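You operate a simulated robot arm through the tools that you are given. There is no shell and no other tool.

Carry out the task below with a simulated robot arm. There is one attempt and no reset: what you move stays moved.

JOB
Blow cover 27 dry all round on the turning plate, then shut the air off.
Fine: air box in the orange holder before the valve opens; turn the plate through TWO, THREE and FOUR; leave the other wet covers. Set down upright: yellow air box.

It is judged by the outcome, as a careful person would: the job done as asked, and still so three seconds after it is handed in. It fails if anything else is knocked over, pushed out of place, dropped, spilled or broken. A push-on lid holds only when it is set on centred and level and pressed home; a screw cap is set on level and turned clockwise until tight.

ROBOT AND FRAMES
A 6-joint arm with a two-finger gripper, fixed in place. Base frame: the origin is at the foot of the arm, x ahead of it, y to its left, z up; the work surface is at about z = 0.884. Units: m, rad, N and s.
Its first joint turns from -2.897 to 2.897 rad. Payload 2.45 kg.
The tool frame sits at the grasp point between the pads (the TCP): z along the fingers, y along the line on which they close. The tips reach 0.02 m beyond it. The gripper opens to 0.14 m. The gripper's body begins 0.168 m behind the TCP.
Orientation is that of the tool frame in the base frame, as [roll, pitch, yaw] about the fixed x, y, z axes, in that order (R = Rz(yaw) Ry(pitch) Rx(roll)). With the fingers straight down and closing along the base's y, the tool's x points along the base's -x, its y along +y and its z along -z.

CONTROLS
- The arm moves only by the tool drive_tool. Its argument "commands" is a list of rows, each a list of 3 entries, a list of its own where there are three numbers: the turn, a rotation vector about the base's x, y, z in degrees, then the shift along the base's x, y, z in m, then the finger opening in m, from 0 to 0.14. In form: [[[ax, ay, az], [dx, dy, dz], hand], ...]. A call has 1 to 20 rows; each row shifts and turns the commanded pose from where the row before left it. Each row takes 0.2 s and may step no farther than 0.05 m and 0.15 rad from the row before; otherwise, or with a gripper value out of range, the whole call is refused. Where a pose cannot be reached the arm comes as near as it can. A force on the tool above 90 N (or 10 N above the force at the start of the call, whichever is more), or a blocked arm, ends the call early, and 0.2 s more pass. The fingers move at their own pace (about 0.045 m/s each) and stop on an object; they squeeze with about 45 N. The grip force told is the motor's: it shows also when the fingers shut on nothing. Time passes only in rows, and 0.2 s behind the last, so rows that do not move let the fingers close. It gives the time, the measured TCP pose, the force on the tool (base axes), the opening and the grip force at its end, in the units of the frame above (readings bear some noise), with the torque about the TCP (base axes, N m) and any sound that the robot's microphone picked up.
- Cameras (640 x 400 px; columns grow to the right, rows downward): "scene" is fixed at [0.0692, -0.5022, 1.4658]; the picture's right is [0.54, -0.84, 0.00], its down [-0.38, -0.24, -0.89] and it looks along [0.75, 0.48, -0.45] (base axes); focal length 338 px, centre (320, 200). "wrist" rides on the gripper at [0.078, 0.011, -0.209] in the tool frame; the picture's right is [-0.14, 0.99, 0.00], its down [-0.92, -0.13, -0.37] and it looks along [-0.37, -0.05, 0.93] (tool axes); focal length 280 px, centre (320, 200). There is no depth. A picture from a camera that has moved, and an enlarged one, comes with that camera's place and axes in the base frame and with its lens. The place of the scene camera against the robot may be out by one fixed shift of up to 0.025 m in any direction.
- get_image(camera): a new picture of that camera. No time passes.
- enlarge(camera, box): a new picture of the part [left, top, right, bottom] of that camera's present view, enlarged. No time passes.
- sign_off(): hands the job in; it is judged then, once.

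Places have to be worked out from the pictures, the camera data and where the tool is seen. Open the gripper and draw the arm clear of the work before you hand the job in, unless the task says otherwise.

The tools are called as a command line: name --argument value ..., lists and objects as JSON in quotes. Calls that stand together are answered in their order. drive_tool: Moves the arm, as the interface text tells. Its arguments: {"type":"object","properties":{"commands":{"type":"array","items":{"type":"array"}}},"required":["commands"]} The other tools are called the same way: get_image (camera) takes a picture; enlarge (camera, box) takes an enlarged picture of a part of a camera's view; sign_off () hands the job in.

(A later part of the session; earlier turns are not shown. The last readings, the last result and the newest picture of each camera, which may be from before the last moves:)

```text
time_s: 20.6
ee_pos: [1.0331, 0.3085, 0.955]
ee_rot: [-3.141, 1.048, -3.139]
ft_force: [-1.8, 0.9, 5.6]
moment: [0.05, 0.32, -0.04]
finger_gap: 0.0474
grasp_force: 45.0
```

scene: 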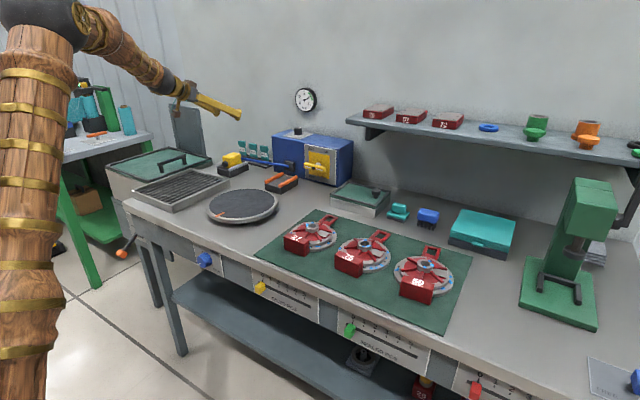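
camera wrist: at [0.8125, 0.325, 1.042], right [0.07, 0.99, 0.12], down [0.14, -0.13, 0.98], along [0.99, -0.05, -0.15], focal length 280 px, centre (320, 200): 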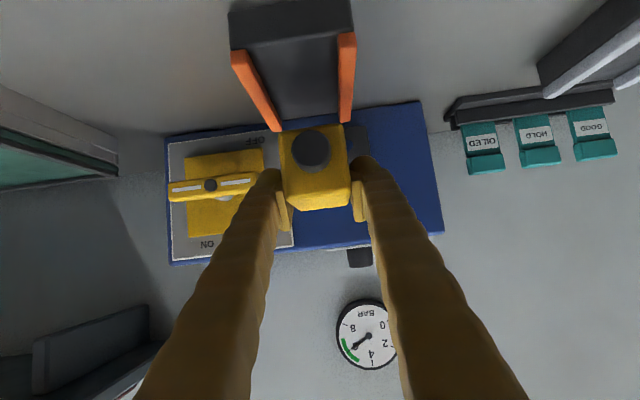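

Force went to +5.6 N upward, so the box rests on the holder floor. I open the fingers gently to release it.

drive_tool --commands '[[[0, 0, 0], [0, 0, 0], 0.055], [[0, 0, 0], [0, 0, 0], 0.065], [[0, 0, 0], [0, 0, 0], 0.085], [[0, 0, 0], [0, 0, 0], 0.085], [[0, 0, 0], [0, 0, 0], 0.085]]'

enlarge --camera "wrist" --box '[220, 50, 420, 220]'

enlarge --camera "scene" --box '[255, 140, 325, 200]'

```text
time_s: 21.8
ee_pos: [1.0336, 0.3091, 0.9547]
ee_rot: [-3.139, 1.047, -3.14]
ft_force: [-1.1, -1.4, 1.2]
moment: [-0.03, 0.03, 0.01]
finger_gap: 0.0851
grasp_force: 0.0
```

```text
2.35 times, centred on (320, 135) of wrist
camera zoom: at [0.8143, 0.3198, 0.9912], right [0.07, 0.99, 0.12], down [0.14, -0.13, 0.98], along [0.99, -0.05, -0.15], focal length 660 px, centre (320, 353)
```

zoom: 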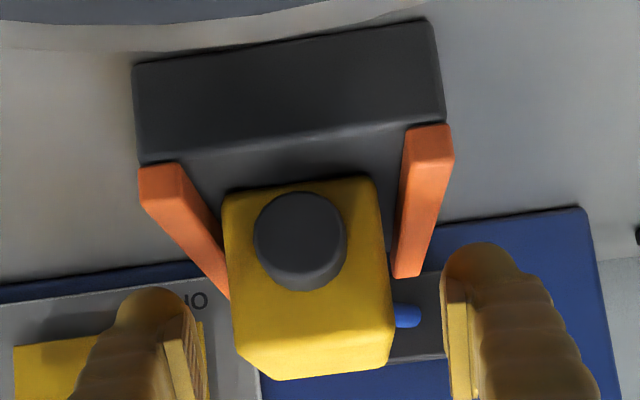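

```text
6.67 times, centred on (290, 170) of scene
camera zoom: at [0.0692, -0.5022, 1.4658], right [0.54, -0.84, 0.0], down [-0.38, -0.24, -0.89], along [0.75, 0.48, -0.45], focal length 2255 px, centre (520, 400)
```

zoom: 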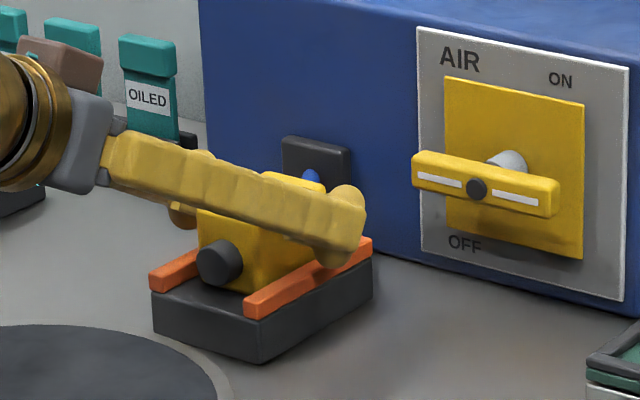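

Box released, sitting upright between the orange rails with its nozzle toward the plate. I rise straight up and back off while turning the tool back to vertical.

drive_tool --commands '[[[0, 0, 0], [0, 0, 0.02], 0.085], [[0, 0, 0], [0, 0, 0.04], 0.085], [[0, 0, 0], [0, 0, 0.045], 0.085], [[0, 0, 0], [0, 0, 0.045], 0.085], [[0, 8, 0], [-0.04, -0.02, 0], 0.1], [[0, 8, 0], [-0.04, -0.02, 0], 0.1], [[0, 8, 0], [-0.04, -0.02, 0], 0.1], [[0, 8, 0], [-0.04, -0.02, 0], 0.1], [[0, 8, 0], [-0.04, -0.025, 0], 0.1], [[0, 8, 0], [-0.03, -0.035, 0], 0.1], [[0, 8, 0], [-0.01, -0.04, 0], 0.1], [[0, 4, 0], [-0.005, -0.045, 0], 0.1], [[0, 0, 0], [-0.005, -0.045, 0], 0.1], [[0, 0, 0], [0, -0.04, 0], 0.1], [[0, 0, 0], [0, 0, 0], 0.1]]'

get_image --camera "wrist"

enlarge --camera "scene" --box '[240, 130, 350, 200]'

```text
time_s: 25.0
ee_pos: [0.7856, -0.0022, 1.1048]
ee_rot: [-3.141, 0.0, -3.139]
ft_force: [0.7, 0.3, -0.3]
moment: [0.0, 0.04, -0.02]
finger_gap: 0.1001
grasp_force: 0.0
```

```text
taken
camera wrist: at [0.7068, 0.0084, 1.3135], right [0.14, 0.99, 0.0], down [0.92, -0.13, 0.37], along [0.37, -0.05, -0.93], focal length 280 px, centre (320, 200)
```

wrist: 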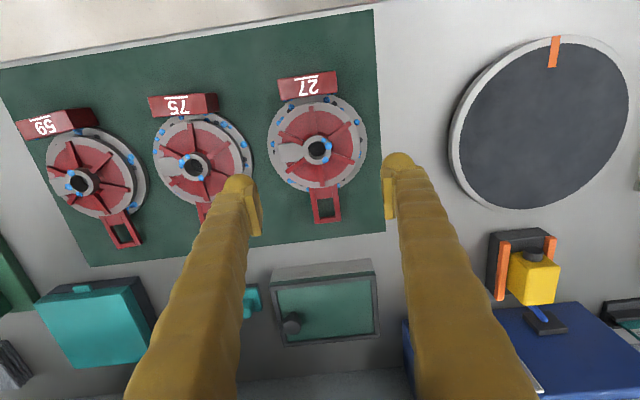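

```text
5.71 times, centred on (295, 165) of scene
camera zoom: at [0.0692, -0.5022, 1.4658], right [0.54, -0.84, 0.0], down [-0.38, -0.24, -0.89], along [0.75, 0.48, -0.45], focal length 1933 px, centre (463, 400)
```

zoom: 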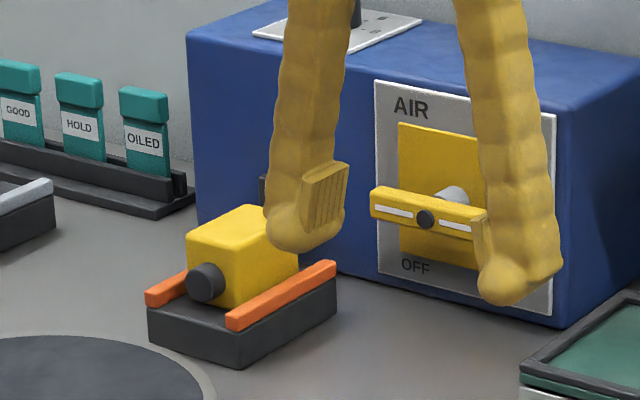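

The air box sits upright in the orange holder. Now I look closely at cover 27's hub, under the tool, to choose the grip.

enlarge --camera "wrist" --box '[255, 60, 385, 230]'

enlarge --camera "scene" --box '[275, 200, 355, 260]'

```text
2.35 times, centred on (320, 145) of wrist
camera zoom: at [0.7068, 0.0084, 1.3135], right [0.14, 0.99, 0.0], down [0.92, -0.13, 0.37], along [0.37, -0.05, -0.93], focal length 660 px, centre (320, 329)
```

zoom: 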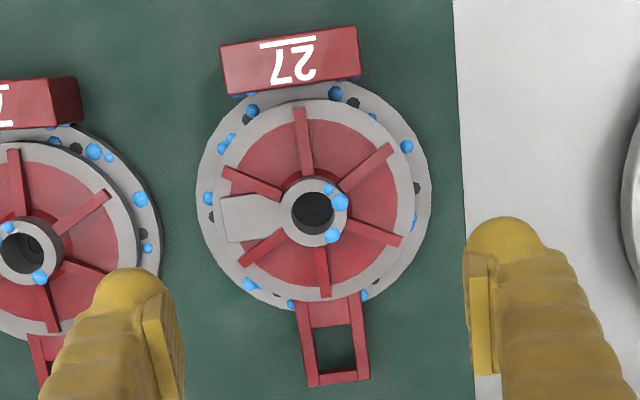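

```text
6.67 times, centred on (315, 230) of scene
camera zoom: at [0.0692, -0.5022, 1.4658], right [0.54, -0.84, 0.0], down [-0.38, -0.24, -0.89], along [0.75, 0.48, -0.45], focal length 2255 px, centre (353, 0)
```

zoom: 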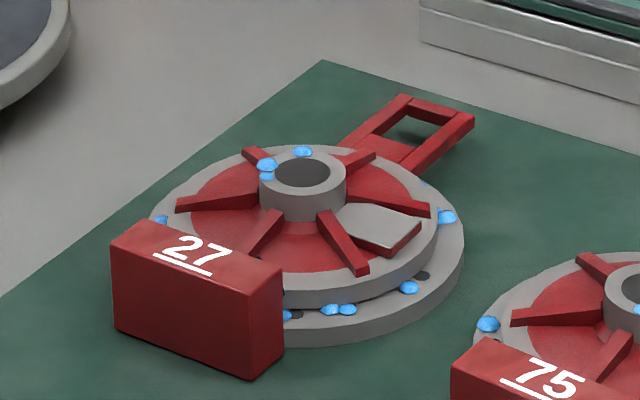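

Ribs surround the hub, so I need to know how far the hub stands above them. I back off and tilt the tool 60° for a near-side view of cover 27.

drive_tool --commands '[[[0, -8, 0], [-0.03, 0, -0.01], 0.14], [[0, -8, 0], [-0.03, 0, -0.01], 0.14], [[0, -8, 0], [-0.03, 0, -0.01], 0.14], [[0, -8, 0], [-0.03, 0, -0.01], 0.14], [[0, -8, 0], [-0.03, 0, -0.01], 0.14], [[0, -8, 0], [-0.02, 0, -0.01], 0.14], [[0, -8, 0], [0, 0, 0], 0.14], [[0, -4, 0], [0, 0, 0], 0.14], [[0, 0, 0], [0, 0, 0], 0.14]]'

get_image --camera "wrist"

enlarge --camera "wrist" --box '[250, 80, 400, 180]'

```text
time_s: 27.0
ee_pos: [0.6557, -0.0019, 1.081]
ee_rot: [-3.141, 1.043, -3.14]
ft_force: [-0.2, -0.3, -0.3]
moment: [0.01, 0.0, 0.03]
finger_gap: 0.1399
grasp_force: 0.0
out of reach, approached as far as the arm can: row 7, 8
```

```text
taken
camera wrist: at [0.4366, 0.0091, 1.1196], right [0.07, 0.99, 0.12], down [0.14, -0.13, 0.98], along [0.99, -0.05, -0.15], focal length 280 px, centre (320, 200)
```

wrist: 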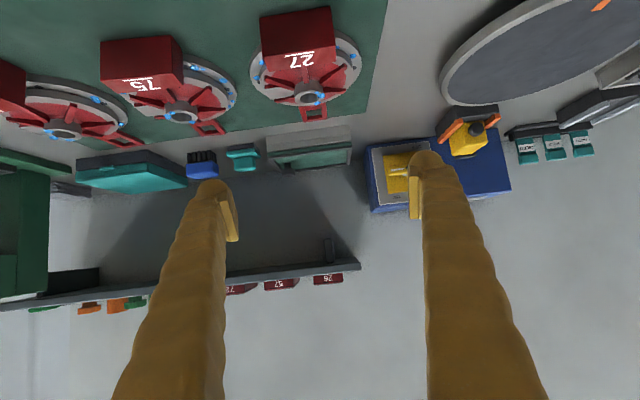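

```text
4.00 times, centred on (325, 130) of wrist
camera zoom: at [0.4366, 0.0091, 1.1196], right [0.07, 0.99, 0.12], down [0.14, -0.13, 0.98], along [0.99, -0.05, -0.15], focal length 1122 px, centre (300, 480)
```

zoom: 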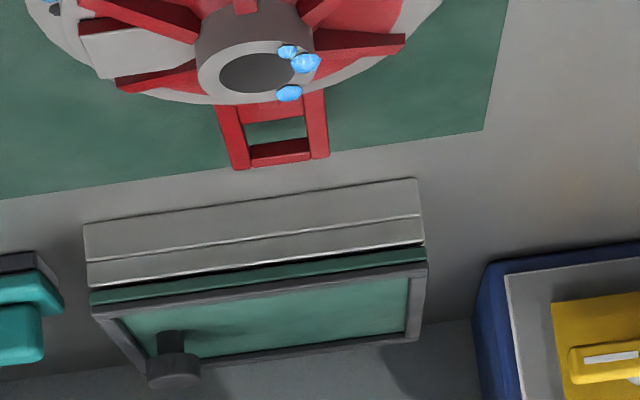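

The arm neared its inner limit here, which matters for the knob later. I enlarge the cover for the rib and hub heights.

enlarge --camera "wrist" --box '[240, 0, 380, 130]'

get_image --camera "scene"

```text
3.08 times, centred on (310, 65) of wrist
camera zoom: at [0.4366, 0.0091, 1.1196], right [0.07, 0.99, 0.12], down [0.14, -0.13, 0.98], along [0.99, -0.05, -0.15], focal length 863 px, centre (351, 615)
```

zoom: 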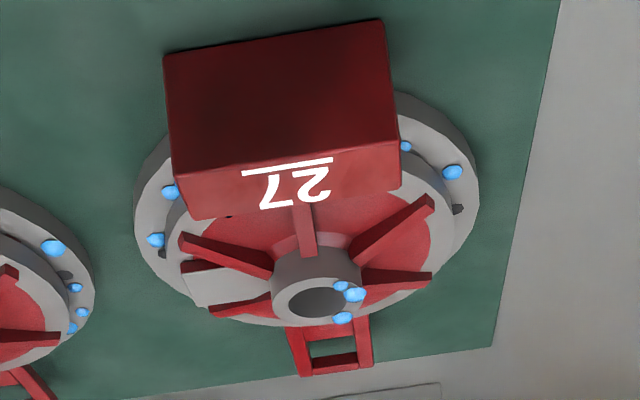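

```text
taken
```

scene: 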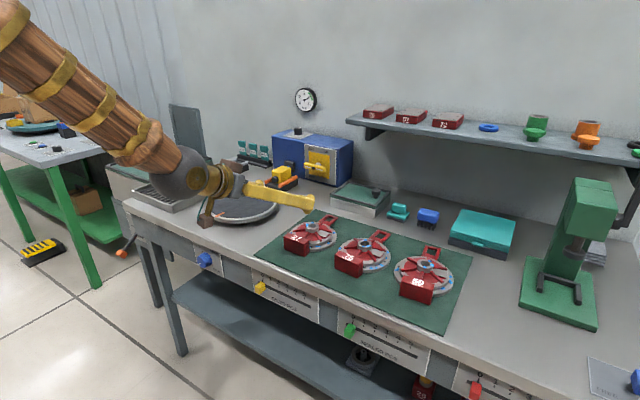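

The hub stands about 9–10 mm above the ribs with its top near z ≈ 0.929, and the ribs lie symmetrically about the y axis. I return to vertical above the hub at a safe height.

drive_tool --commands '[[[0, 8, 0], [0.02, 0, 0.01], 0.1], [[0, 8, 0], [0.03, 0, 0], 0.08], [[0, 8, 0], [0.03, 0, 0], 0.06], [[0, 8, 0], [0.03, 0, 0], 0.058], [[0, 8, 0], [0.02, 0, 0], 0.058], [[0, 8, 0], [0.01, 0, 0], 0.058], [[0, 8, 0], [0, 0, 0], 0.058], [[0, 4, 0], [0, 0, 0], 0.058], [[0, 0, 0], [0, 0, 0], 0.058]]'

```text
time_s: 29.0
ee_pos: [0.7969, -0.0027, 1.0914]
ee_rot: [3.141, 0.001, 3.141]
ft_force: [0.2, -0.1, -0.7]
moment: [0.02, -0.05, -0.01]
finger_gap: 0.0579
grasp_force: 0.1
```

Now vertical at (0.797, -0.003, 1.091). I centre over the hub and come down to z ≈ 0.965 for an alignment look.

drive_tool --commands '[[[0, 0, 0], [-0.0125, -0.0035, -0.03], 0.058], [[0, 0, 0], [0, 0, -0.04], 0.058], [[0, 0, 0], [0, 0, -0.035], 0.058], [[0, 0, 0], [0, 0, -0.021], 0.058], [[0, 0, 0], [0, 0, 0], 0.058]]'

get_image --camera "wrist"

enlarge --camera "wrist" --box '[240, 120, 400, 220]'

enlarge --camera "scene" --box '[275, 190, 355, 260]'

```text
time_s: 30.2
ee_pos: [0.7849, -0.0058, 0.9659]
ee_rot: [3.141, 0.001, 3.141]
ft_force: [-0.5, 0.0, 0.6]
moment: [-0.03, 0.03, -0.01]
finger_gap: 0.0582
grasp_force: 0.0
```

```text
taken
camera wrist: at [0.7061, 0.0059, 1.1746], right [0.14, 0.99, 0.0], down [0.92, -0.13, 0.37], along [0.37, -0.05, -0.93], focal length 280 px, centre (320, 200)
```

wrist: 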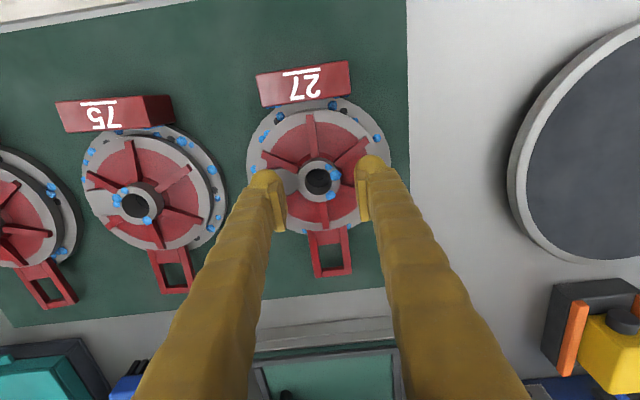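

```text
4.00 times, centred on (320, 170) of wrist
camera zoom: at [0.7061, 0.0059, 1.1746], right [0.14, 0.99, 0.0], down [0.92, -0.13, 0.37], along [0.37, -0.05, -0.93], focal length 1122 px, centre (320, 320)
```

zoom: 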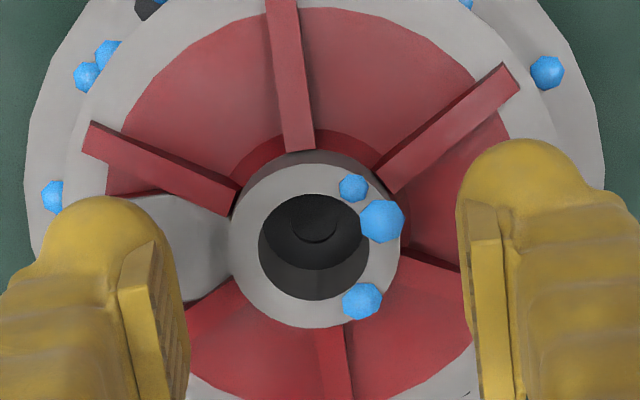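

```text
5.71 times, centred on (315, 225) of scene
camera zoom: at [0.0692, -0.5022, 1.4658], right [0.54, -0.84, 0.0], down [-0.38, -0.24, -0.89], along [0.75, 0.48, -0.45], focal length 1933 px, centre (349, 57)
```

zoom: 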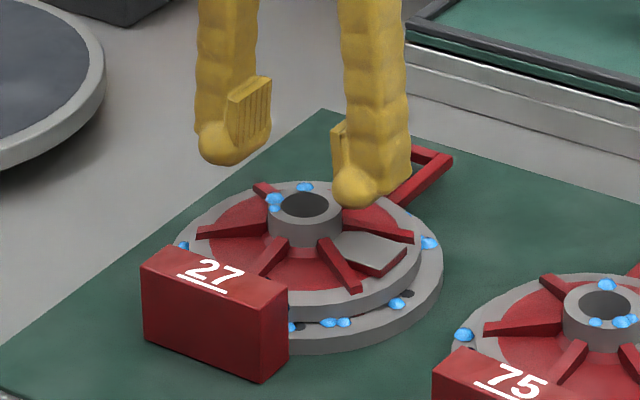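

Hub centre computed at (0.785, -0.006), matching the TCP. I descend gently toward the rib tops, watching for contact.

drive_tool --commands '[[[0, 0, 0], [0, 0, -0.012], 0.058], [[0, 0, 0], [0, 0, -0.006], 0.058], [[0, 0, 0], [0, 0, -0.004], 0.058], [[0, 0, 0], [0, 0, -0.002], 0.058], [[0, 0, 0], [0, 0, 0], 0.058]]'

enlarge --camera "scene" --box '[275, 190, 355, 260]'

```text
time_s: 31.4
ee_pos: [0.7832, -0.0042, 0.9424]
ee_rot: [3.141, 0.0, -3.141]
ft_force: [-0.7, 0.1, 0.4]
moment: [0.01, 0.01, 0.01]
finger_gap: 0.0582
grasp_force: 0.1
```

```text
5.71 times, centred on (315, 225) of scene
camera zoom: at [0.0692, -0.5022, 1.4658], right [0.54, -0.84, 0.0], down [-0.38, -0.24, -0.89], along [0.75, 0.48, -0.45], focal length 1933 px, centre (349, 57)
```

zoom: 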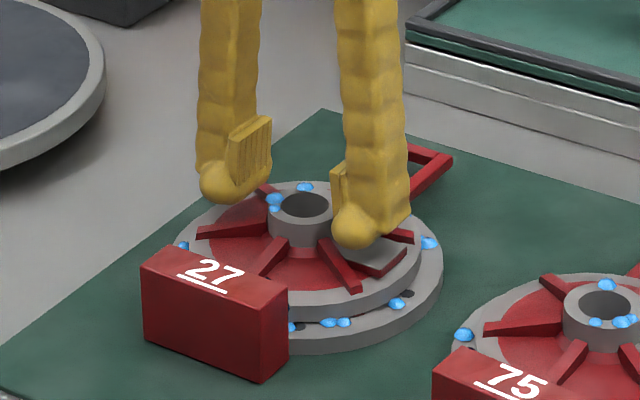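

No contact yet at z ≈ 0.942. I go down in 1.5 mm steps looking for a touch.

drive_tool --commands '[[[0, 0, 0], [0, 0, -0.0015], 0.058], [[0, 0, 0], [0, 0, -0.0015], 0.058], [[0, 0, 0], [0, 0, 0], 0.058]]'

drive_tool --commands '[[[0, 0, 0], [0, 0, -0.0015], 0.058], [[0, 0, 0], [0, 0, -0.0015], 0.058], [[0, 0, 0], [0, 0, 0], 0.058]]'

```text
time_s: 32.2
ee_pos: [0.7852, -0.0046, 0.9388]
ee_rot: [3.141, 0.0, 3.141]
ft_force: [0.0, 0.8, 0.7]
moment: [0.03, 0.01, -0.03]
finger_gap: 0.058
grasp_force: 0.0
```

```text
time_s: 33.0
ee_pos: [0.7845, -0.0056, 0.9354]
ee_rot: [3.14, -0.001, -3.141]
ft_force: [-0.6, 0.7, 0.1]
moment: [0.0, -0.03, 0.0]
finger_gap: 0.058
grasp_force: 0.1
```

Still free at z ≈ 0.935. I take close pictures to see the fingertips relative to the ribs.

enlarge --camera "scene" --box '[285, 200, 345, 250]'

enlarge --camera "wrist" --box '[240, 120, 400, 220]'

```text
8.00 times, centred on (315, 225) of scene
camera zoom: at [0.0692, -0.5022, 1.4658], right [0.54, -0.84, 0.0], down [-0.38, -0.24, -0.89], along [0.75, 0.48, -0.45], focal length 2706 px, centre (360, 0)
```

zoom: 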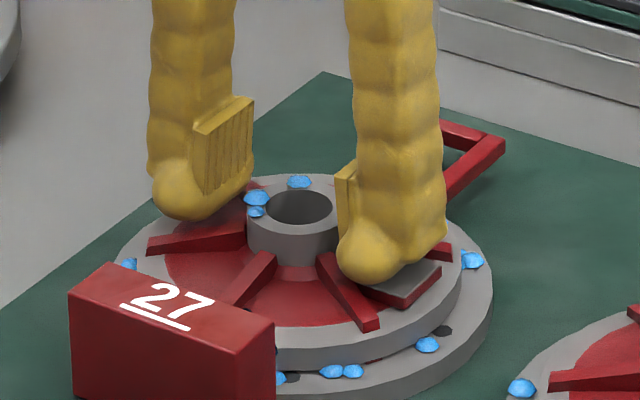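

```text
4.00 times, centred on (320, 170) of wrist
camera zoom: at [0.7059, 0.0057, 1.1443], right [0.14, 0.99, 0.0], down [0.92, -0.13, 0.37], along [0.37, -0.05, -0.93], focal length 1122 px, centre (320, 320)
```

zoom: 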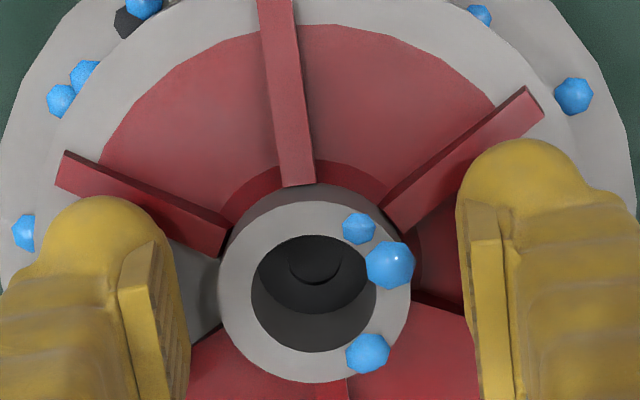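

The tips now sit between ribs, below the rib tops, so closing here would jam on them. I rise 7 mm so the tips just clear the ribs, then close on the hub.

drive_tool --commands '[[[0, 0, 0], [0, 0, 0.007], 0.058], [[0, 0, 0], [0, 0, 0], 0.03], [[0, 0, 0], [0, 0, 0], 0.03], [[0, 0, 0], [0, 0, 0], 0.03], [[0, 0, 0], [0, 0, 0], 0.03]]'

enlarge --camera "scene" --box '[285, 200, 345, 250]'

enlarge --camera "wrist" --box '[240, 120, 400, 220]'

```text
time_s: 34.2
ee_pos: [0.7828, -0.0044, 0.9447]
ee_rot: [3.142, 0.006, -3.141]
ft_force: [-8.0, -6.3, 76.6]
moment: [-1.71, 0.08, -0.25]
finger_gap: 0.034
grasp_force: 2.7
```

```text
8.00 times, centred on (315, 225) of scene
camera zoom: at [0.0692, -0.5022, 1.4658], right [0.54, -0.84, 0.0], down [-0.38, -0.24, -0.89], along [0.75, 0.48, -0.45], focal length 2706 px, centre (360, 0)
```

zoom: 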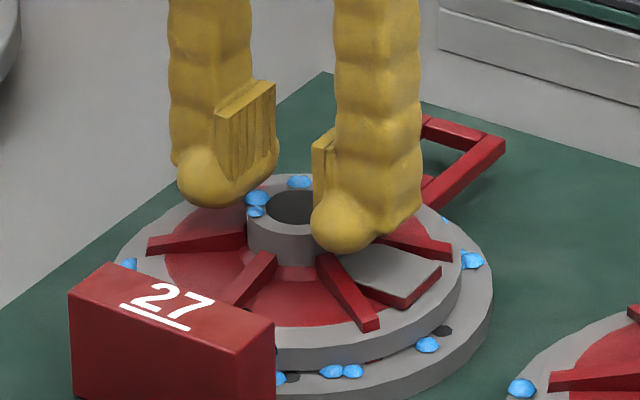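

```text
4.00 times, centred on (320, 170) of wrist
camera zoom: at [0.7055, 0.0058, 1.154], right [0.14, 0.99, 0.0], down [0.92, -0.13, 0.37], along [0.37, -0.05, -0.93], focal length 1122 px, centre (320, 320)
```

zoom: 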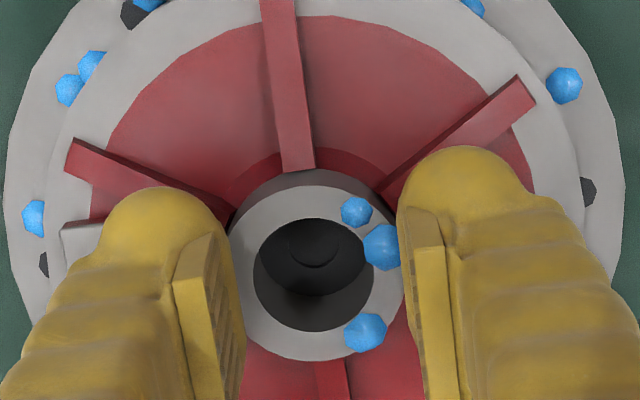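

The force jumped to 77 N upward: the rounded fingertips are riding onto the hub's edge instead of clamping it. I open and rise right away, then reconsider the grip.

drive_tool --commands '[[[0, 0, 0], [0, 0, 0], 0.058], [[0, 0, 0], [0, 0, 0.002], 0.058], [[0, 0, 0], [0, 0, 0.01], 0.058], [[0, 0, 0], [0, 0, 0.02], 0.058], [[0, 0, 0], [0, 0, 0], 0.058]]'

enlarge --camera "scene" --box '[275, 190, 355, 260]'

get_image --camera "wrist"

```text
time_s: 34.6
ee_pos: [0.7842, -0.0045, 0.9447]
ee_rot: [3.141, 0.002, -3.14]
ft_force: [0.3, 0.0, -0.9]
moment: [-0.02, -0.02, -0.01]
finger_gap: 0.0579
grasp_force: 0.0
stopped in row 2: the force on the tool passed its limit at 91 N (the readings are from after the stop); the commanded pose is now the measured one
```

```text
5.71 times, centred on (315, 225) of scene
camera zoom: at [0.0692, -0.5022, 1.4658], right [0.54, -0.84, 0.0], down [-0.38, -0.24, -0.89], along [0.75, 0.48, -0.45], focal length 1933 px, centre (349, 57)
```

zoom: 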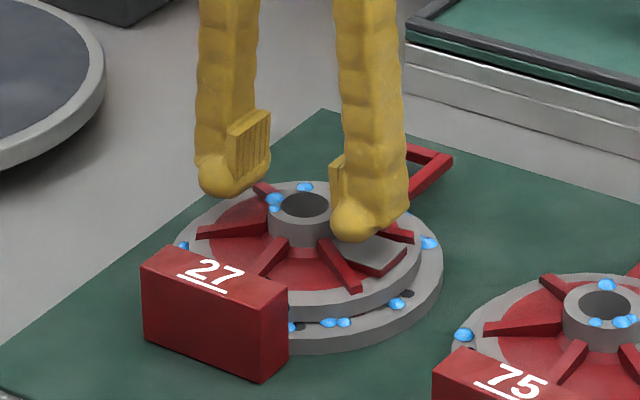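

```text
taken
camera wrist: at [0.7062, 0.0072, 1.1533], right [0.14, 0.99, 0.0], down [0.92, -0.13, 0.37], along [0.37, -0.05, -0.93], focal length 280 px, centre (320, 200)
```

wrist: 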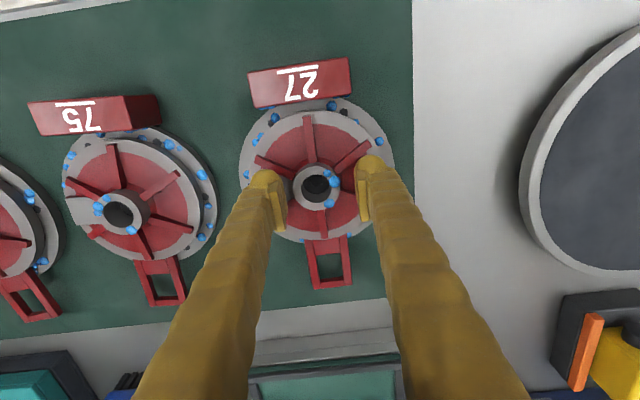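

The cover has not moved and the tool is free again. The hub top is probably nearer z 0.925, so my earlier bite was too shallow. With the fingers at 0.05 I descend in small steps to find how deep the tips can go between the ribs.

drive_tool --commands '[[[0, 0, 0], [0.0005, -0.0015, -0.006], 0.05], [[0, 0, 0], [0, 0, -0.003], 0.05], [[0, 0, 0], [0, 0, -0.001], 0.05], [[0, 0, 0], [0, 0, -0.001], 0.05], [[0, 0, 0], [0, 0, 0], 0.05]]'

drive_tool --commands '[[[0, 0, 0], [0, 0, -0.001], 0.05], [[0, 0, 0], [0, 0, -0.001], 0.05], [[0, 0, 0], [0, 0, 0], 0.05]]'

```text
time_s: 35.8
ee_pos: [0.7849, -0.0049, 0.9331]
ee_rot: [3.139, 0.002, -3.139]
ft_force: [0.2, -0.2, 0.0]
moment: [-0.01, -0.02, -0.02]
finger_gap: 0.05
grasp_force: 0.0
```

```text
time_s: 36.6
ee_pos: [0.7862, -0.0049, 0.9314]
ee_rot: [3.14, 0.004, -3.14]
ft_force: [0.1, 0.2, 0.4]
moment: [0.02, 0.02, -0.02]
finger_gap: 0.05
grasp_force: 0.1
```

No contact even at z ≈ 0.931 with a 0.05 gap, giving a bite of over 1 cm. I close slowly on the hub here, watching force.

drive_tool --commands '[[[0, 0, 0], [0, 0, 0], 0.046], [[0, 0, 0], [0, 0, 0], 0.043], [[0, 0, 0], [0, 0, 0], 0.043]]'

```text
time_s: 37.4
ee_pos: [0.7845, -0.0053, 0.9313]
ee_rot: [3.139, 0.004, -3.14]
ft_force: [-0.3, -1.4, -0.4]
moment: [-0.03, -0.01, -0.02]
finger_gap: 0.0442
grasp_force: 0.2
```

enlarge --camera "wrist" --box '[240, 120, 400, 220]'

enlarge --camera "scene" --box '[285, 200, 345, 250]'

drive_tool --commands '[[[0, 0, 0], [0, 0, 0], 0.04], [[0, 0, 0], [0, 0, 0], 0.04], [[0, 0, 0], [0, 0, 0], 0.04]]'

```text
4.00 times, centred on (320, 170) of wrist
camera zoom: at [0.7065, 0.0059, 1.1404], right [0.14, 0.99, 0.0], down [0.92, -0.13, 0.37], along [0.37, -0.05, -0.93], focal length 1122 px, centre (320, 320)
```

zoom: 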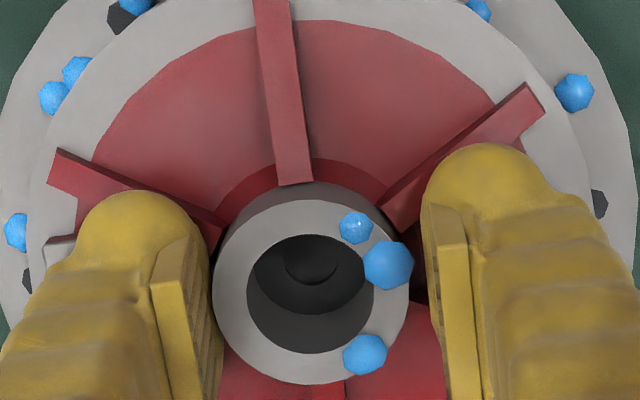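

```text
8.00 times, centred on (315, 225) of scene
camera zoom: at [0.0692, -0.5022, 1.4658], right [0.54, -0.84, 0.0], down [-0.38, -0.24, -0.89], along [0.75, 0.48, -0.45], focal length 2706 px, centre (360, 0)
```

zoom: 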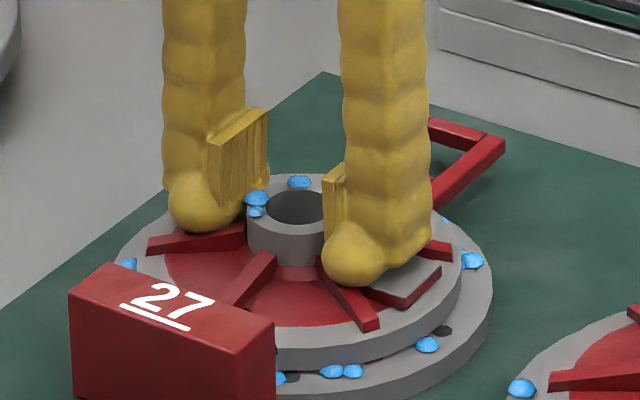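

```text
time_s: 38.2
ee_pos: [0.7859, -0.0048, 0.9315]
ee_rot: [3.141, 0.003, -3.139]
ft_force: [-0.7, -4.3, -0.7]
moment: [-0.02, -0.01, 0.01]
finger_gap: 0.0434
grasp_force: 2.7
```

The -y finger touched first (Fy -4 N), so the tool is about 1.3 mm too far to +y. I shift by that and close fully.

drive_tool --commands '[[[0, 0, 0], [0, -0.0013, 0], 0.044], [[0, 0, 0], [0, 0, 0], 0.041], [[0, 0, 0], [0, 0, 0], 0.038], [[0, 0, 0], [0, 0, 0], 0.038]]'

```text
time_s: 39.2
ee_pos: [0.7849, -0.0064, 0.9315]
ee_rot: [-3.141, 0.004, -3.14]
ft_force: [-1.0, -5.0, 0.5]
moment: [-0.07, 0.0, -0.03]
finger_gap: 0.0407
grasp_force: 2.4
```

Gap is 0.0407 on the hub with little force. I command a full squeeze and watch the vertical force.

drive_tool --commands '[[[0, 0, 0], [0, 0, 0], 0.034], [[0, 0, 0], [0, 0, 0], 0.03], [[0, 0, 0], [0, 0, 0], 0.03]]'

enlarge --camera "wrist" --box '[240, 120, 400, 220]'

```text
time_s: 40.0
ee_pos: [0.7855, -0.0066, 0.931]
ee_rot: [3.141, 0.005, -3.14]
ft_force: [1.3, -8.4, 2.3]
moment: [-0.13, -0.02, 0.01]
finger_gap: 0.0389
grasp_force: 44.7
```

```text
4.00 times, centred on (320, 170) of wrist
camera zoom: at [0.7066, 0.0045, 1.1404], right [0.14, 0.99, 0.0], down [0.92, -0.13, 0.37], along [0.37, -0.05, -0.93], focal length 1122 px, centre (320, 320)
```

zoom: 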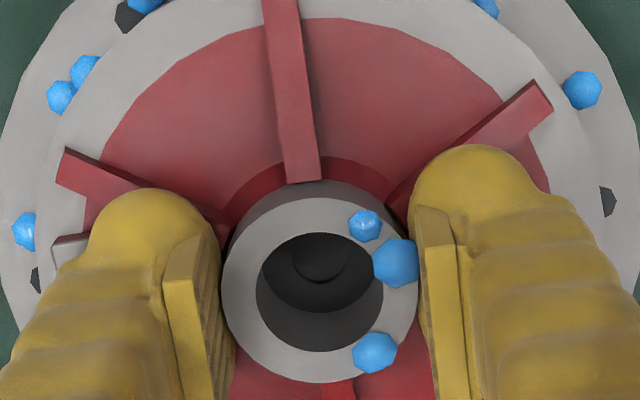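

The hub is now clamped firmly (0.0389 m, 45 N) without riding up. I lift 1 cm slowly and check weight and tilt.

drive_tool --commands '[[[0, 0, 0], [0, 0, 0.003], 0.03], [[0, 0, 0], [0, 0, 0.003], 0.03], [[0, 0, 0], [0, 0, 0.004], 0.03], [[0, 0, 0], [0, 0, 0.005], 0.03], [[0, 0, 0], [0, 0, 0], 0.03]]'

enlarge --camera "wrist" --box '[200, 80, 440, 260]'

enlarge --camera "scene" --box '[275, 190, 355, 260]'

```text
time_s: 41.2
ee_pos: [0.7851, -0.0067, 0.9461]
ee_rot: [-3.142, 0.004, -3.141]
ft_force: [-0.1, -0.5, -8.7]
moment: [0.03, -0.18, -0.01]
finger_gap: 0.0387
grasp_force: 45.5
```

```text
2.22 times, centred on (320, 170) of wrist
camera zoom: at [0.7067, 0.0046, 1.1555], right [0.14, 0.99, 0.0], down [0.92, -0.13, 0.37], along [0.37, -0.05, -0.93], focal length 623 px, centre (320, 267)
```

zoom: 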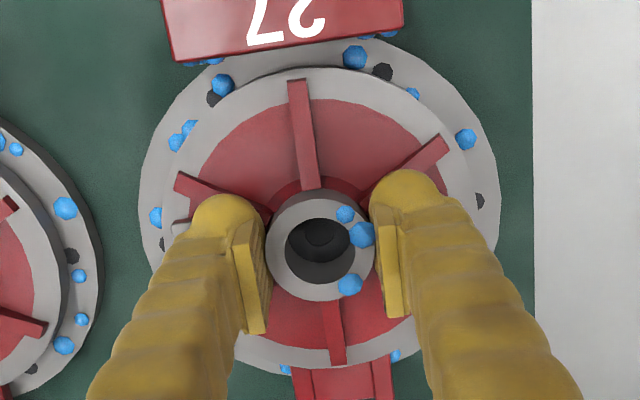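

```text
5.71 times, centred on (315, 225) of scene
camera zoom: at [0.0692, -0.5022, 1.4658], right [0.54, -0.84, 0.0], down [-0.38, -0.24, -0.89], along [0.75, 0.48, -0.45], focal length 1933 px, centre (349, 57)
```

zoom: 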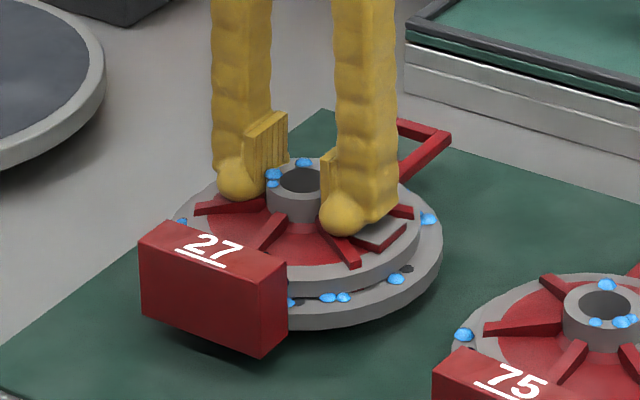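

Cover 27 lifts level as one piece (about 0.88 kg), with the number block attached. I raise it to z ≈ 1.05 and carry it toward the plate with moderate steps.

drive_tool --commands '[[[0, 0, 0], [0, 0, 0.015], 0.03], [[0, 0, 0], [0, 0, 0.025], 0.03], [[0, 0, 0], [0, 0, 0.03], 0.03], [[0, 0, 0], [0, 0.01, 0.02], 0.03], [[0, 0, 0], [0, 0.02, 0.01], 0.03], [[0, 0, 0], [0.001, 0.03, 0], 0.03], [[0, 0, 0], [0.001, 0.03, 0], 0.03], [[0, 0, 0], [0.001, 0.03, 0], 0.03], [[0, 0, 0], [0.001, 0.03, 0], 0.03], [[0, 0, 0], [0.001, 0.03, 0], 0.03], [[0, 0, 0], [0, 0.02, 0], 0.03], [[0, 0, 0], [0, 0.01, 0], 0.03], [[0, 0, 0], [0, 0, 0], 0.03]]'

get_image --camera "wrist"

get_image --camera "scene"

```text
time_s: 44.0
ee_pos: [0.7904, 0.2037, 1.0474]
ee_rot: [3.14, 0.005, -3.141]
ft_force: [0.3, 0.0, -8.8]
moment: [-0.01, -0.18, 0.03]
finger_gap: 0.0383
grasp_force: 44.7
```

```text
taken
camera wrist: at [0.7121, 0.2152, 1.2552], right [0.14, 0.99, 0.0], down [0.92, -0.13, 0.37], along [0.37, -0.05, -0.93], focal length 280 px, centre (320, 200)
```

wrist: 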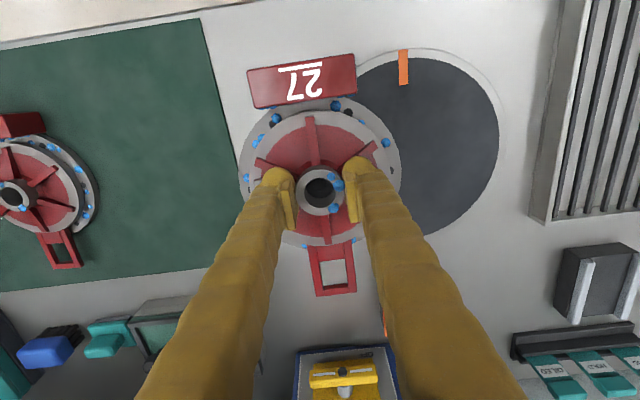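

```text
taken
```

scene: 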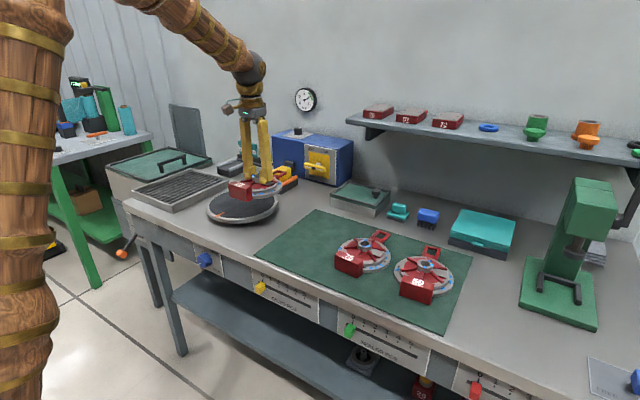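

Carrying well. Before going over the plate I enlarge the visible part of it to pin down its centre and top height.

enlarge --camera "wrist" --box '[340, 30, 540, 260]'

enlarge --camera "scene" --box '[195, 165, 300, 235]'

```text
1.74 times, centred on (440, 145) of wrist
camera zoom: at [0.7121, 0.2152, 1.2552], right [0.14, 0.99, 0.0], down [0.92, -0.13, 0.37], along [0.37, -0.05, -0.93], focal length 488 px, centre (111, 296)
```

zoom: 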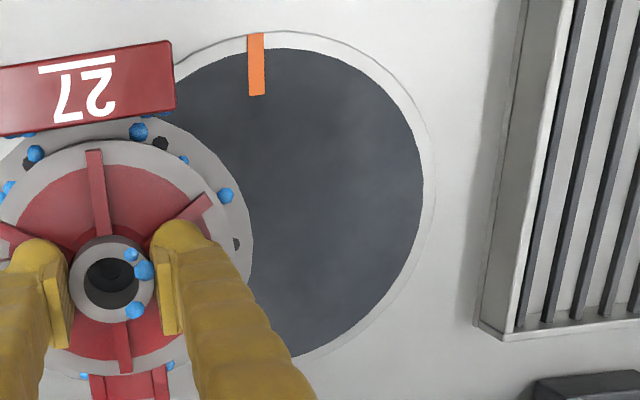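

```text
5.71 times, centred on (248, 200) of scene
camera zoom: at [0.0692, -0.5022, 1.4658], right [0.54, -0.84, 0.0], down [-0.38, -0.24, -0.89], along [0.75, 0.48, -0.45], focal length 1933 px, centre (734, 200)
```

zoom: 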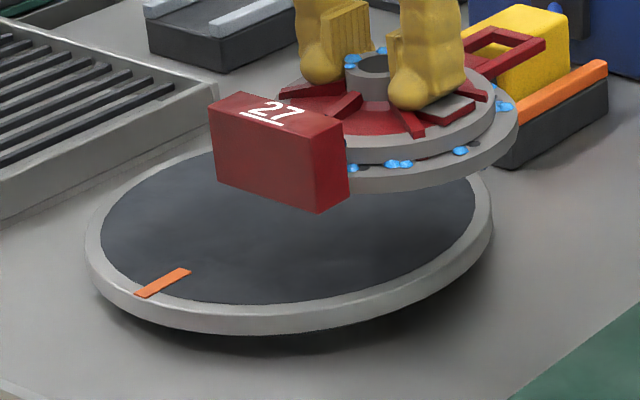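

Fitting the dark disc's edge puts the plate centre at about (0.808, 0.311) with radius about 0.115. I carry the cover over it and come down to just above the surface.

drive_tool --commands '[[[0, 0, 0], [0.003, 0.015, 0], 0.03], [[0, 0, 0], [0.004, 0.025, 0], 0.03], [[0, 0, 0], [0.004, 0.025, 0], 0.03], [[0, 0, 0], [0.004, 0.025, 0], 0.03], [[0, 0, 0], [0.0026, 0.0123, 0], 0.03], [[0, 0, 0], [0, 0.005, -0.015], 0.03], [[0, 0, 0], [0, 0, -0.025], 0.03], [[0, 0, 0], [0, 0, -0.02], 0.03], [[0, 0, 0], [0, 0, -0.015], 0.03], [[0, 0, 0], [0, 0, 0], 0.03]]'

get_image --camera "wrist"

enlarge --camera "scene" --box '[195, 150, 310, 235]'

```text
time_s: 46.2
ee_pos: [0.8078, 0.312, 0.9698]
ee_rot: [3.139, 0.005, -3.141]
ft_force: [0.1, 0.0, -9.8]
moment: [-0.01, -0.21, -0.04]
finger_gap: 0.0387
grasp_force: 45.0
```

```text
taken
camera wrist: at [0.7293, 0.3218, 1.1794], right [0.14, 0.99, 0.0], down [0.92, -0.13, 0.37], along [0.37, -0.05, -0.93], focal length 280 px, centre (320, 200)
```

wrist: 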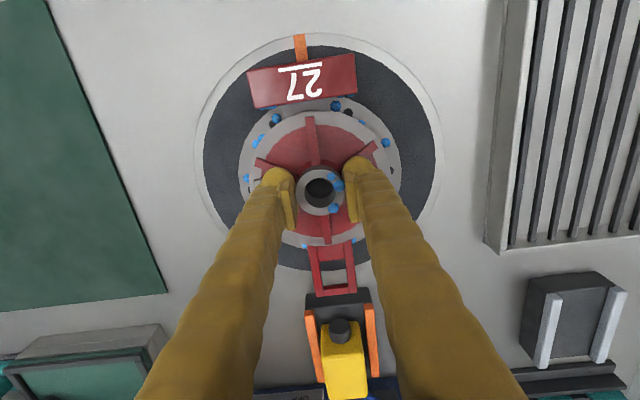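

```text
4.71 times, centred on (252, 192) of scene
camera zoom: at [0.0692, -0.5022, 1.4658], right [0.54, -0.84, 0.0], down [-0.38, -0.24, -0.89], along [0.75, 0.48, -0.45], focal length 1592 px, centre (638, 235)
```

zoom: 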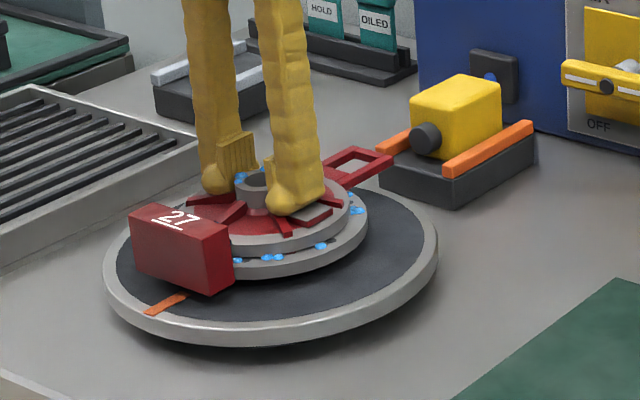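

The cover is centred to within about 2 mm. I nudge +2 mm in x and lower in small steps until the plate takes the weight.

drive_tool --commands '[[[0, 0, 0], [0.002, 0.001, -0.004], 0.03], [[0, 0, 0], [0, 0, -0.004], 0.03], [[0, 0, 0], [0, 0, -0.002], 0.03], [[0, 0, 0], [0, 0, 0], 0.03]]'

drive_tool --commands '[[[0, 0, 0], [0, 0, -0.0015], 0.03], [[0, 0, 0], [0, 0, -0.0015], 0.03], [[0, 0, 0], [0, 0, 0], 0.03]]'

```text
time_s: 47.2
ee_pos: [0.8102, 0.3125, 0.9614]
ee_rot: [3.141, 0.004, -3.141]
ft_force: [0.6, 0.0, -8.9]
moment: [0.02, -0.17, -0.02]
finger_gap: 0.0385
grasp_force: 44.7
```

```text
time_s: 48.0
ee_pos: [0.8097, 0.3123, 0.9572]
ee_rot: [-3.141, 0.002, -3.14]
ft_force: [-1.6, -0.1, -7.1]
moment: [0.02, 0.0, 0.01]
finger_gap: 0.0386
grasp_force: 45.3
```

The moment dropped to zero and the load eased, so one edge is touching. I lower another 1–2 mm.

drive_tool --commands '[[[0, 0, 0], [0, 0, -0.001], 0.03], [[0, 0, 0], [0, 0, 0], 0.03]]'

enlarge --camera "scene" --box '[205, 165, 295, 230]'

```text
time_s: 48.6
ee_pos: [0.8087, 0.3114, 0.9586]
ee_rot: [3.139, 0.002, 3.141]
ft_force: [-7.9, -2.7, 8.9]
moment: [-0.03, 1.25, 0.0]
finger_gap: 0.0384
grasp_force: 45.2
```

```text
6.15 times, centred on (250, 198) of scene
camera zoom: at [0.0692, -0.5022, 1.4658], right [0.54, -0.84, 0.0], down [-0.38, -0.24, -0.89], along [0.75, 0.48, -0.45], focal length 2082 px, centre (751, 215)
```

zoom: 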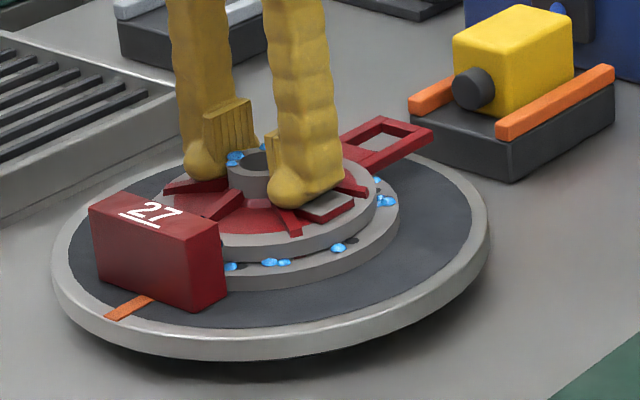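

The block side rests on the plate and the cover is practically down. I open the fingers gently so it settles flat.

drive_tool --commands '[[[0, 0, 0], [0, 0, 0], 0.042], [[0, 0, 0], [0, 0, 0], 0.047], [[0, 0, 0], [0, 0, 0], 0.052], [[0, 0, 0], [0, 0, 0], 0.052]]'

enlarge --camera "scene" --box '[205, 165, 295, 230]'

enlarge --camera "wrist" --box '[190, 20, 450, 290]'

```text
time_s: 49.6
ee_pos: [0.809, 0.3129, 0.9574]
ee_rot: [3.139, 0.004, -3.14]
ft_force: [-0.2, -0.2, -0.8]
moment: [-0.01, 0.0, 0.04]
finger_gap: 0.0519
grasp_force: 0.1
```

```text
6.15 times, centred on (250, 198) of scene
camera zoom: at [0.0692, -0.5022, 1.4658], right [0.54, -0.84, 0.0], down [-0.38, -0.24, -0.89], along [0.75, 0.48, -0.45], focal length 2082 px, centre (751, 215)
```

zoom: 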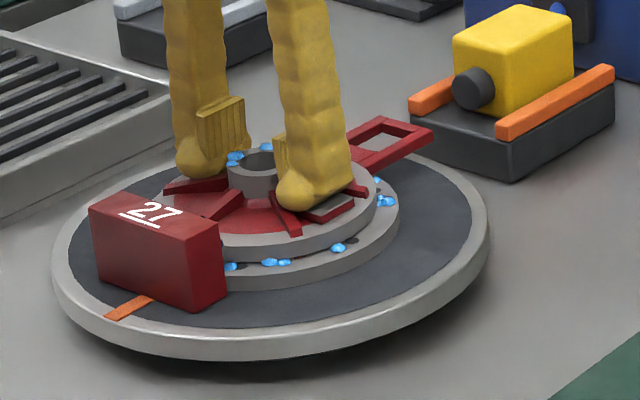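

```text
1.48 times, centred on (320, 155) of wrist
camera zoom: at [0.731, 0.323, 1.1663], right [0.14, 0.99, 0.0], down [0.92, -0.13, 0.37], along [0.37, -0.05, -0.93], focal length 415 px, centre (320, 267)
```

zoom: 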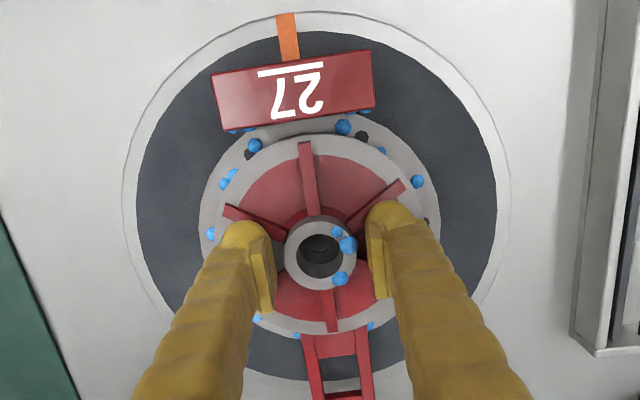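

Cover 27 sits flat and centred on the plate. I rise clear and move back toward the bench front at (0.45, 0.31) to look at the plate knob.

drive_tool --commands '[[[0, 0, 0], [0, 0, 0.015], 0.055], [[0, 0, 0], [0, 0, 0.035], 0.06], [[0, 0, 0], [0, 0, 0.045], 0.1], [[0, 0, 0], [0, 0, 0.045], 0.1], [[0, 0, 0], [-0.045, 0, 0], 0.1], [[0, 0, 0], [-0.045, 0, 0], 0.1], [[0, 0, 0], [-0.045, 0, 0], 0.1], [[0, 0, 0], [-0.045, 0, 0], 0.1], [[0, 0, 0], [-0.045, 0, 0], 0.1], [[0, 0, 0], [-0.045, 0, 0], 0.1], [[0, 0, 0], [-0.045, 0, 0], 0.1], [[0, 0, 0], [-0.04, 0, 0], 0.1], [[0, 0, 0], [0, 0, 0], 0.1]]'

get_image --camera "wrist"

get_image --camera "scene"

```text
time_s: 52.4
ee_pos: [0.4553, 0.311, 1.0989]
ee_rot: [3.138, 0.003, -3.141]
ft_force: [0.1, -0.5, 0.2]
moment: [-0.05, 0.03, -0.01]
finger_gap: 0.0997
grasp_force: 0.1
```

```text
taken
camera wrist: at [0.3756, 0.3217, 1.3075], right [0.14, 0.99, 0.0], down [0.92, -0.13, 0.37], along [0.37, -0.05, -0.93], focal length 280 px, centre (320, 200)
```

wrist: 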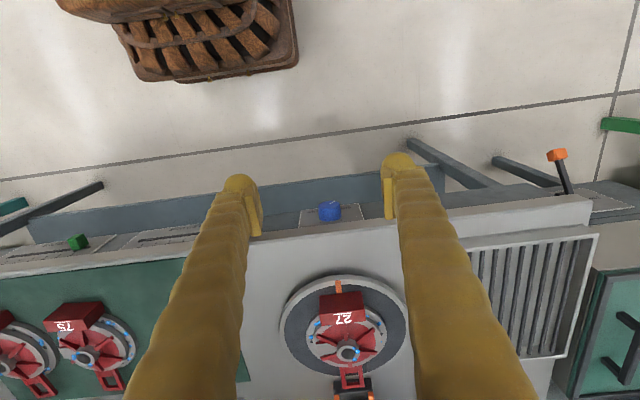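

```text
taken
```

scene: 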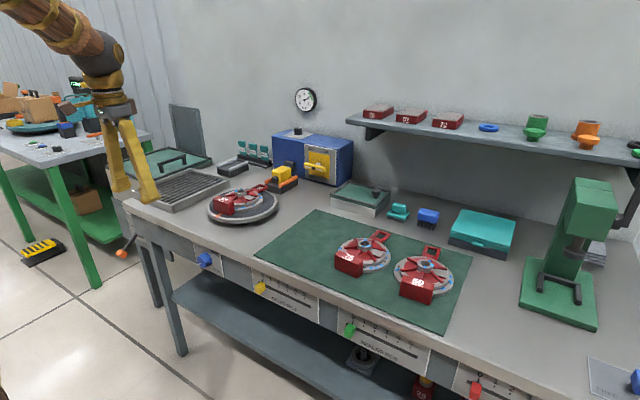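

The knob and its panel are visible from here. I enlarge them for exact placement.

enlarge --camera "wrist" --box '[280, 180, 380, 250]'

enlarge --camera "scene" --box '[180, 235, 240, 285]'

```text
5.71 times, centred on (330, 215) of wrist
camera zoom: at [0.3756, 0.3217, 1.3075], right [0.14, 0.99, 0.0], down [0.92, -0.13, 0.37], along [0.37, -0.05, -0.93], focal length 1602 px, centre (263, 114)
```

zoom: 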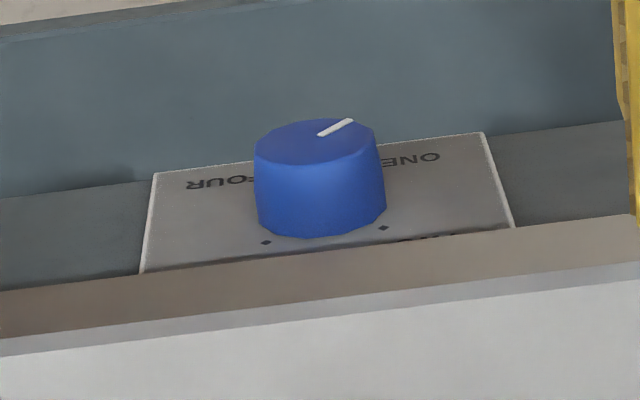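

```text
8.00 times, centred on (210, 260) of scene
camera zoom: at [0.0692, -0.5022, 1.4658], right [0.54, -0.84, 0.0], down [-0.38, -0.24, -0.89], along [0.75, 0.48, -0.45], focal length 2706 px, centre (1200, -280)
```

zoom: 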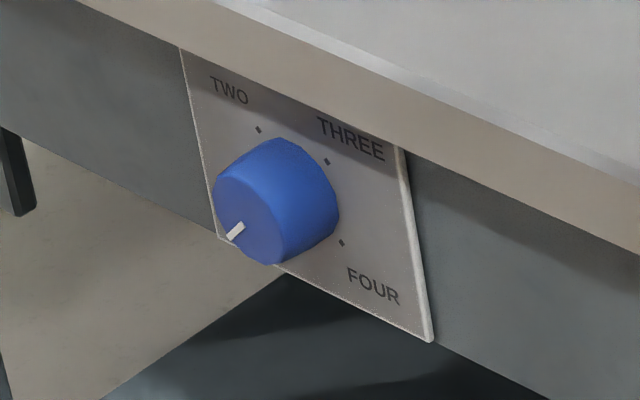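

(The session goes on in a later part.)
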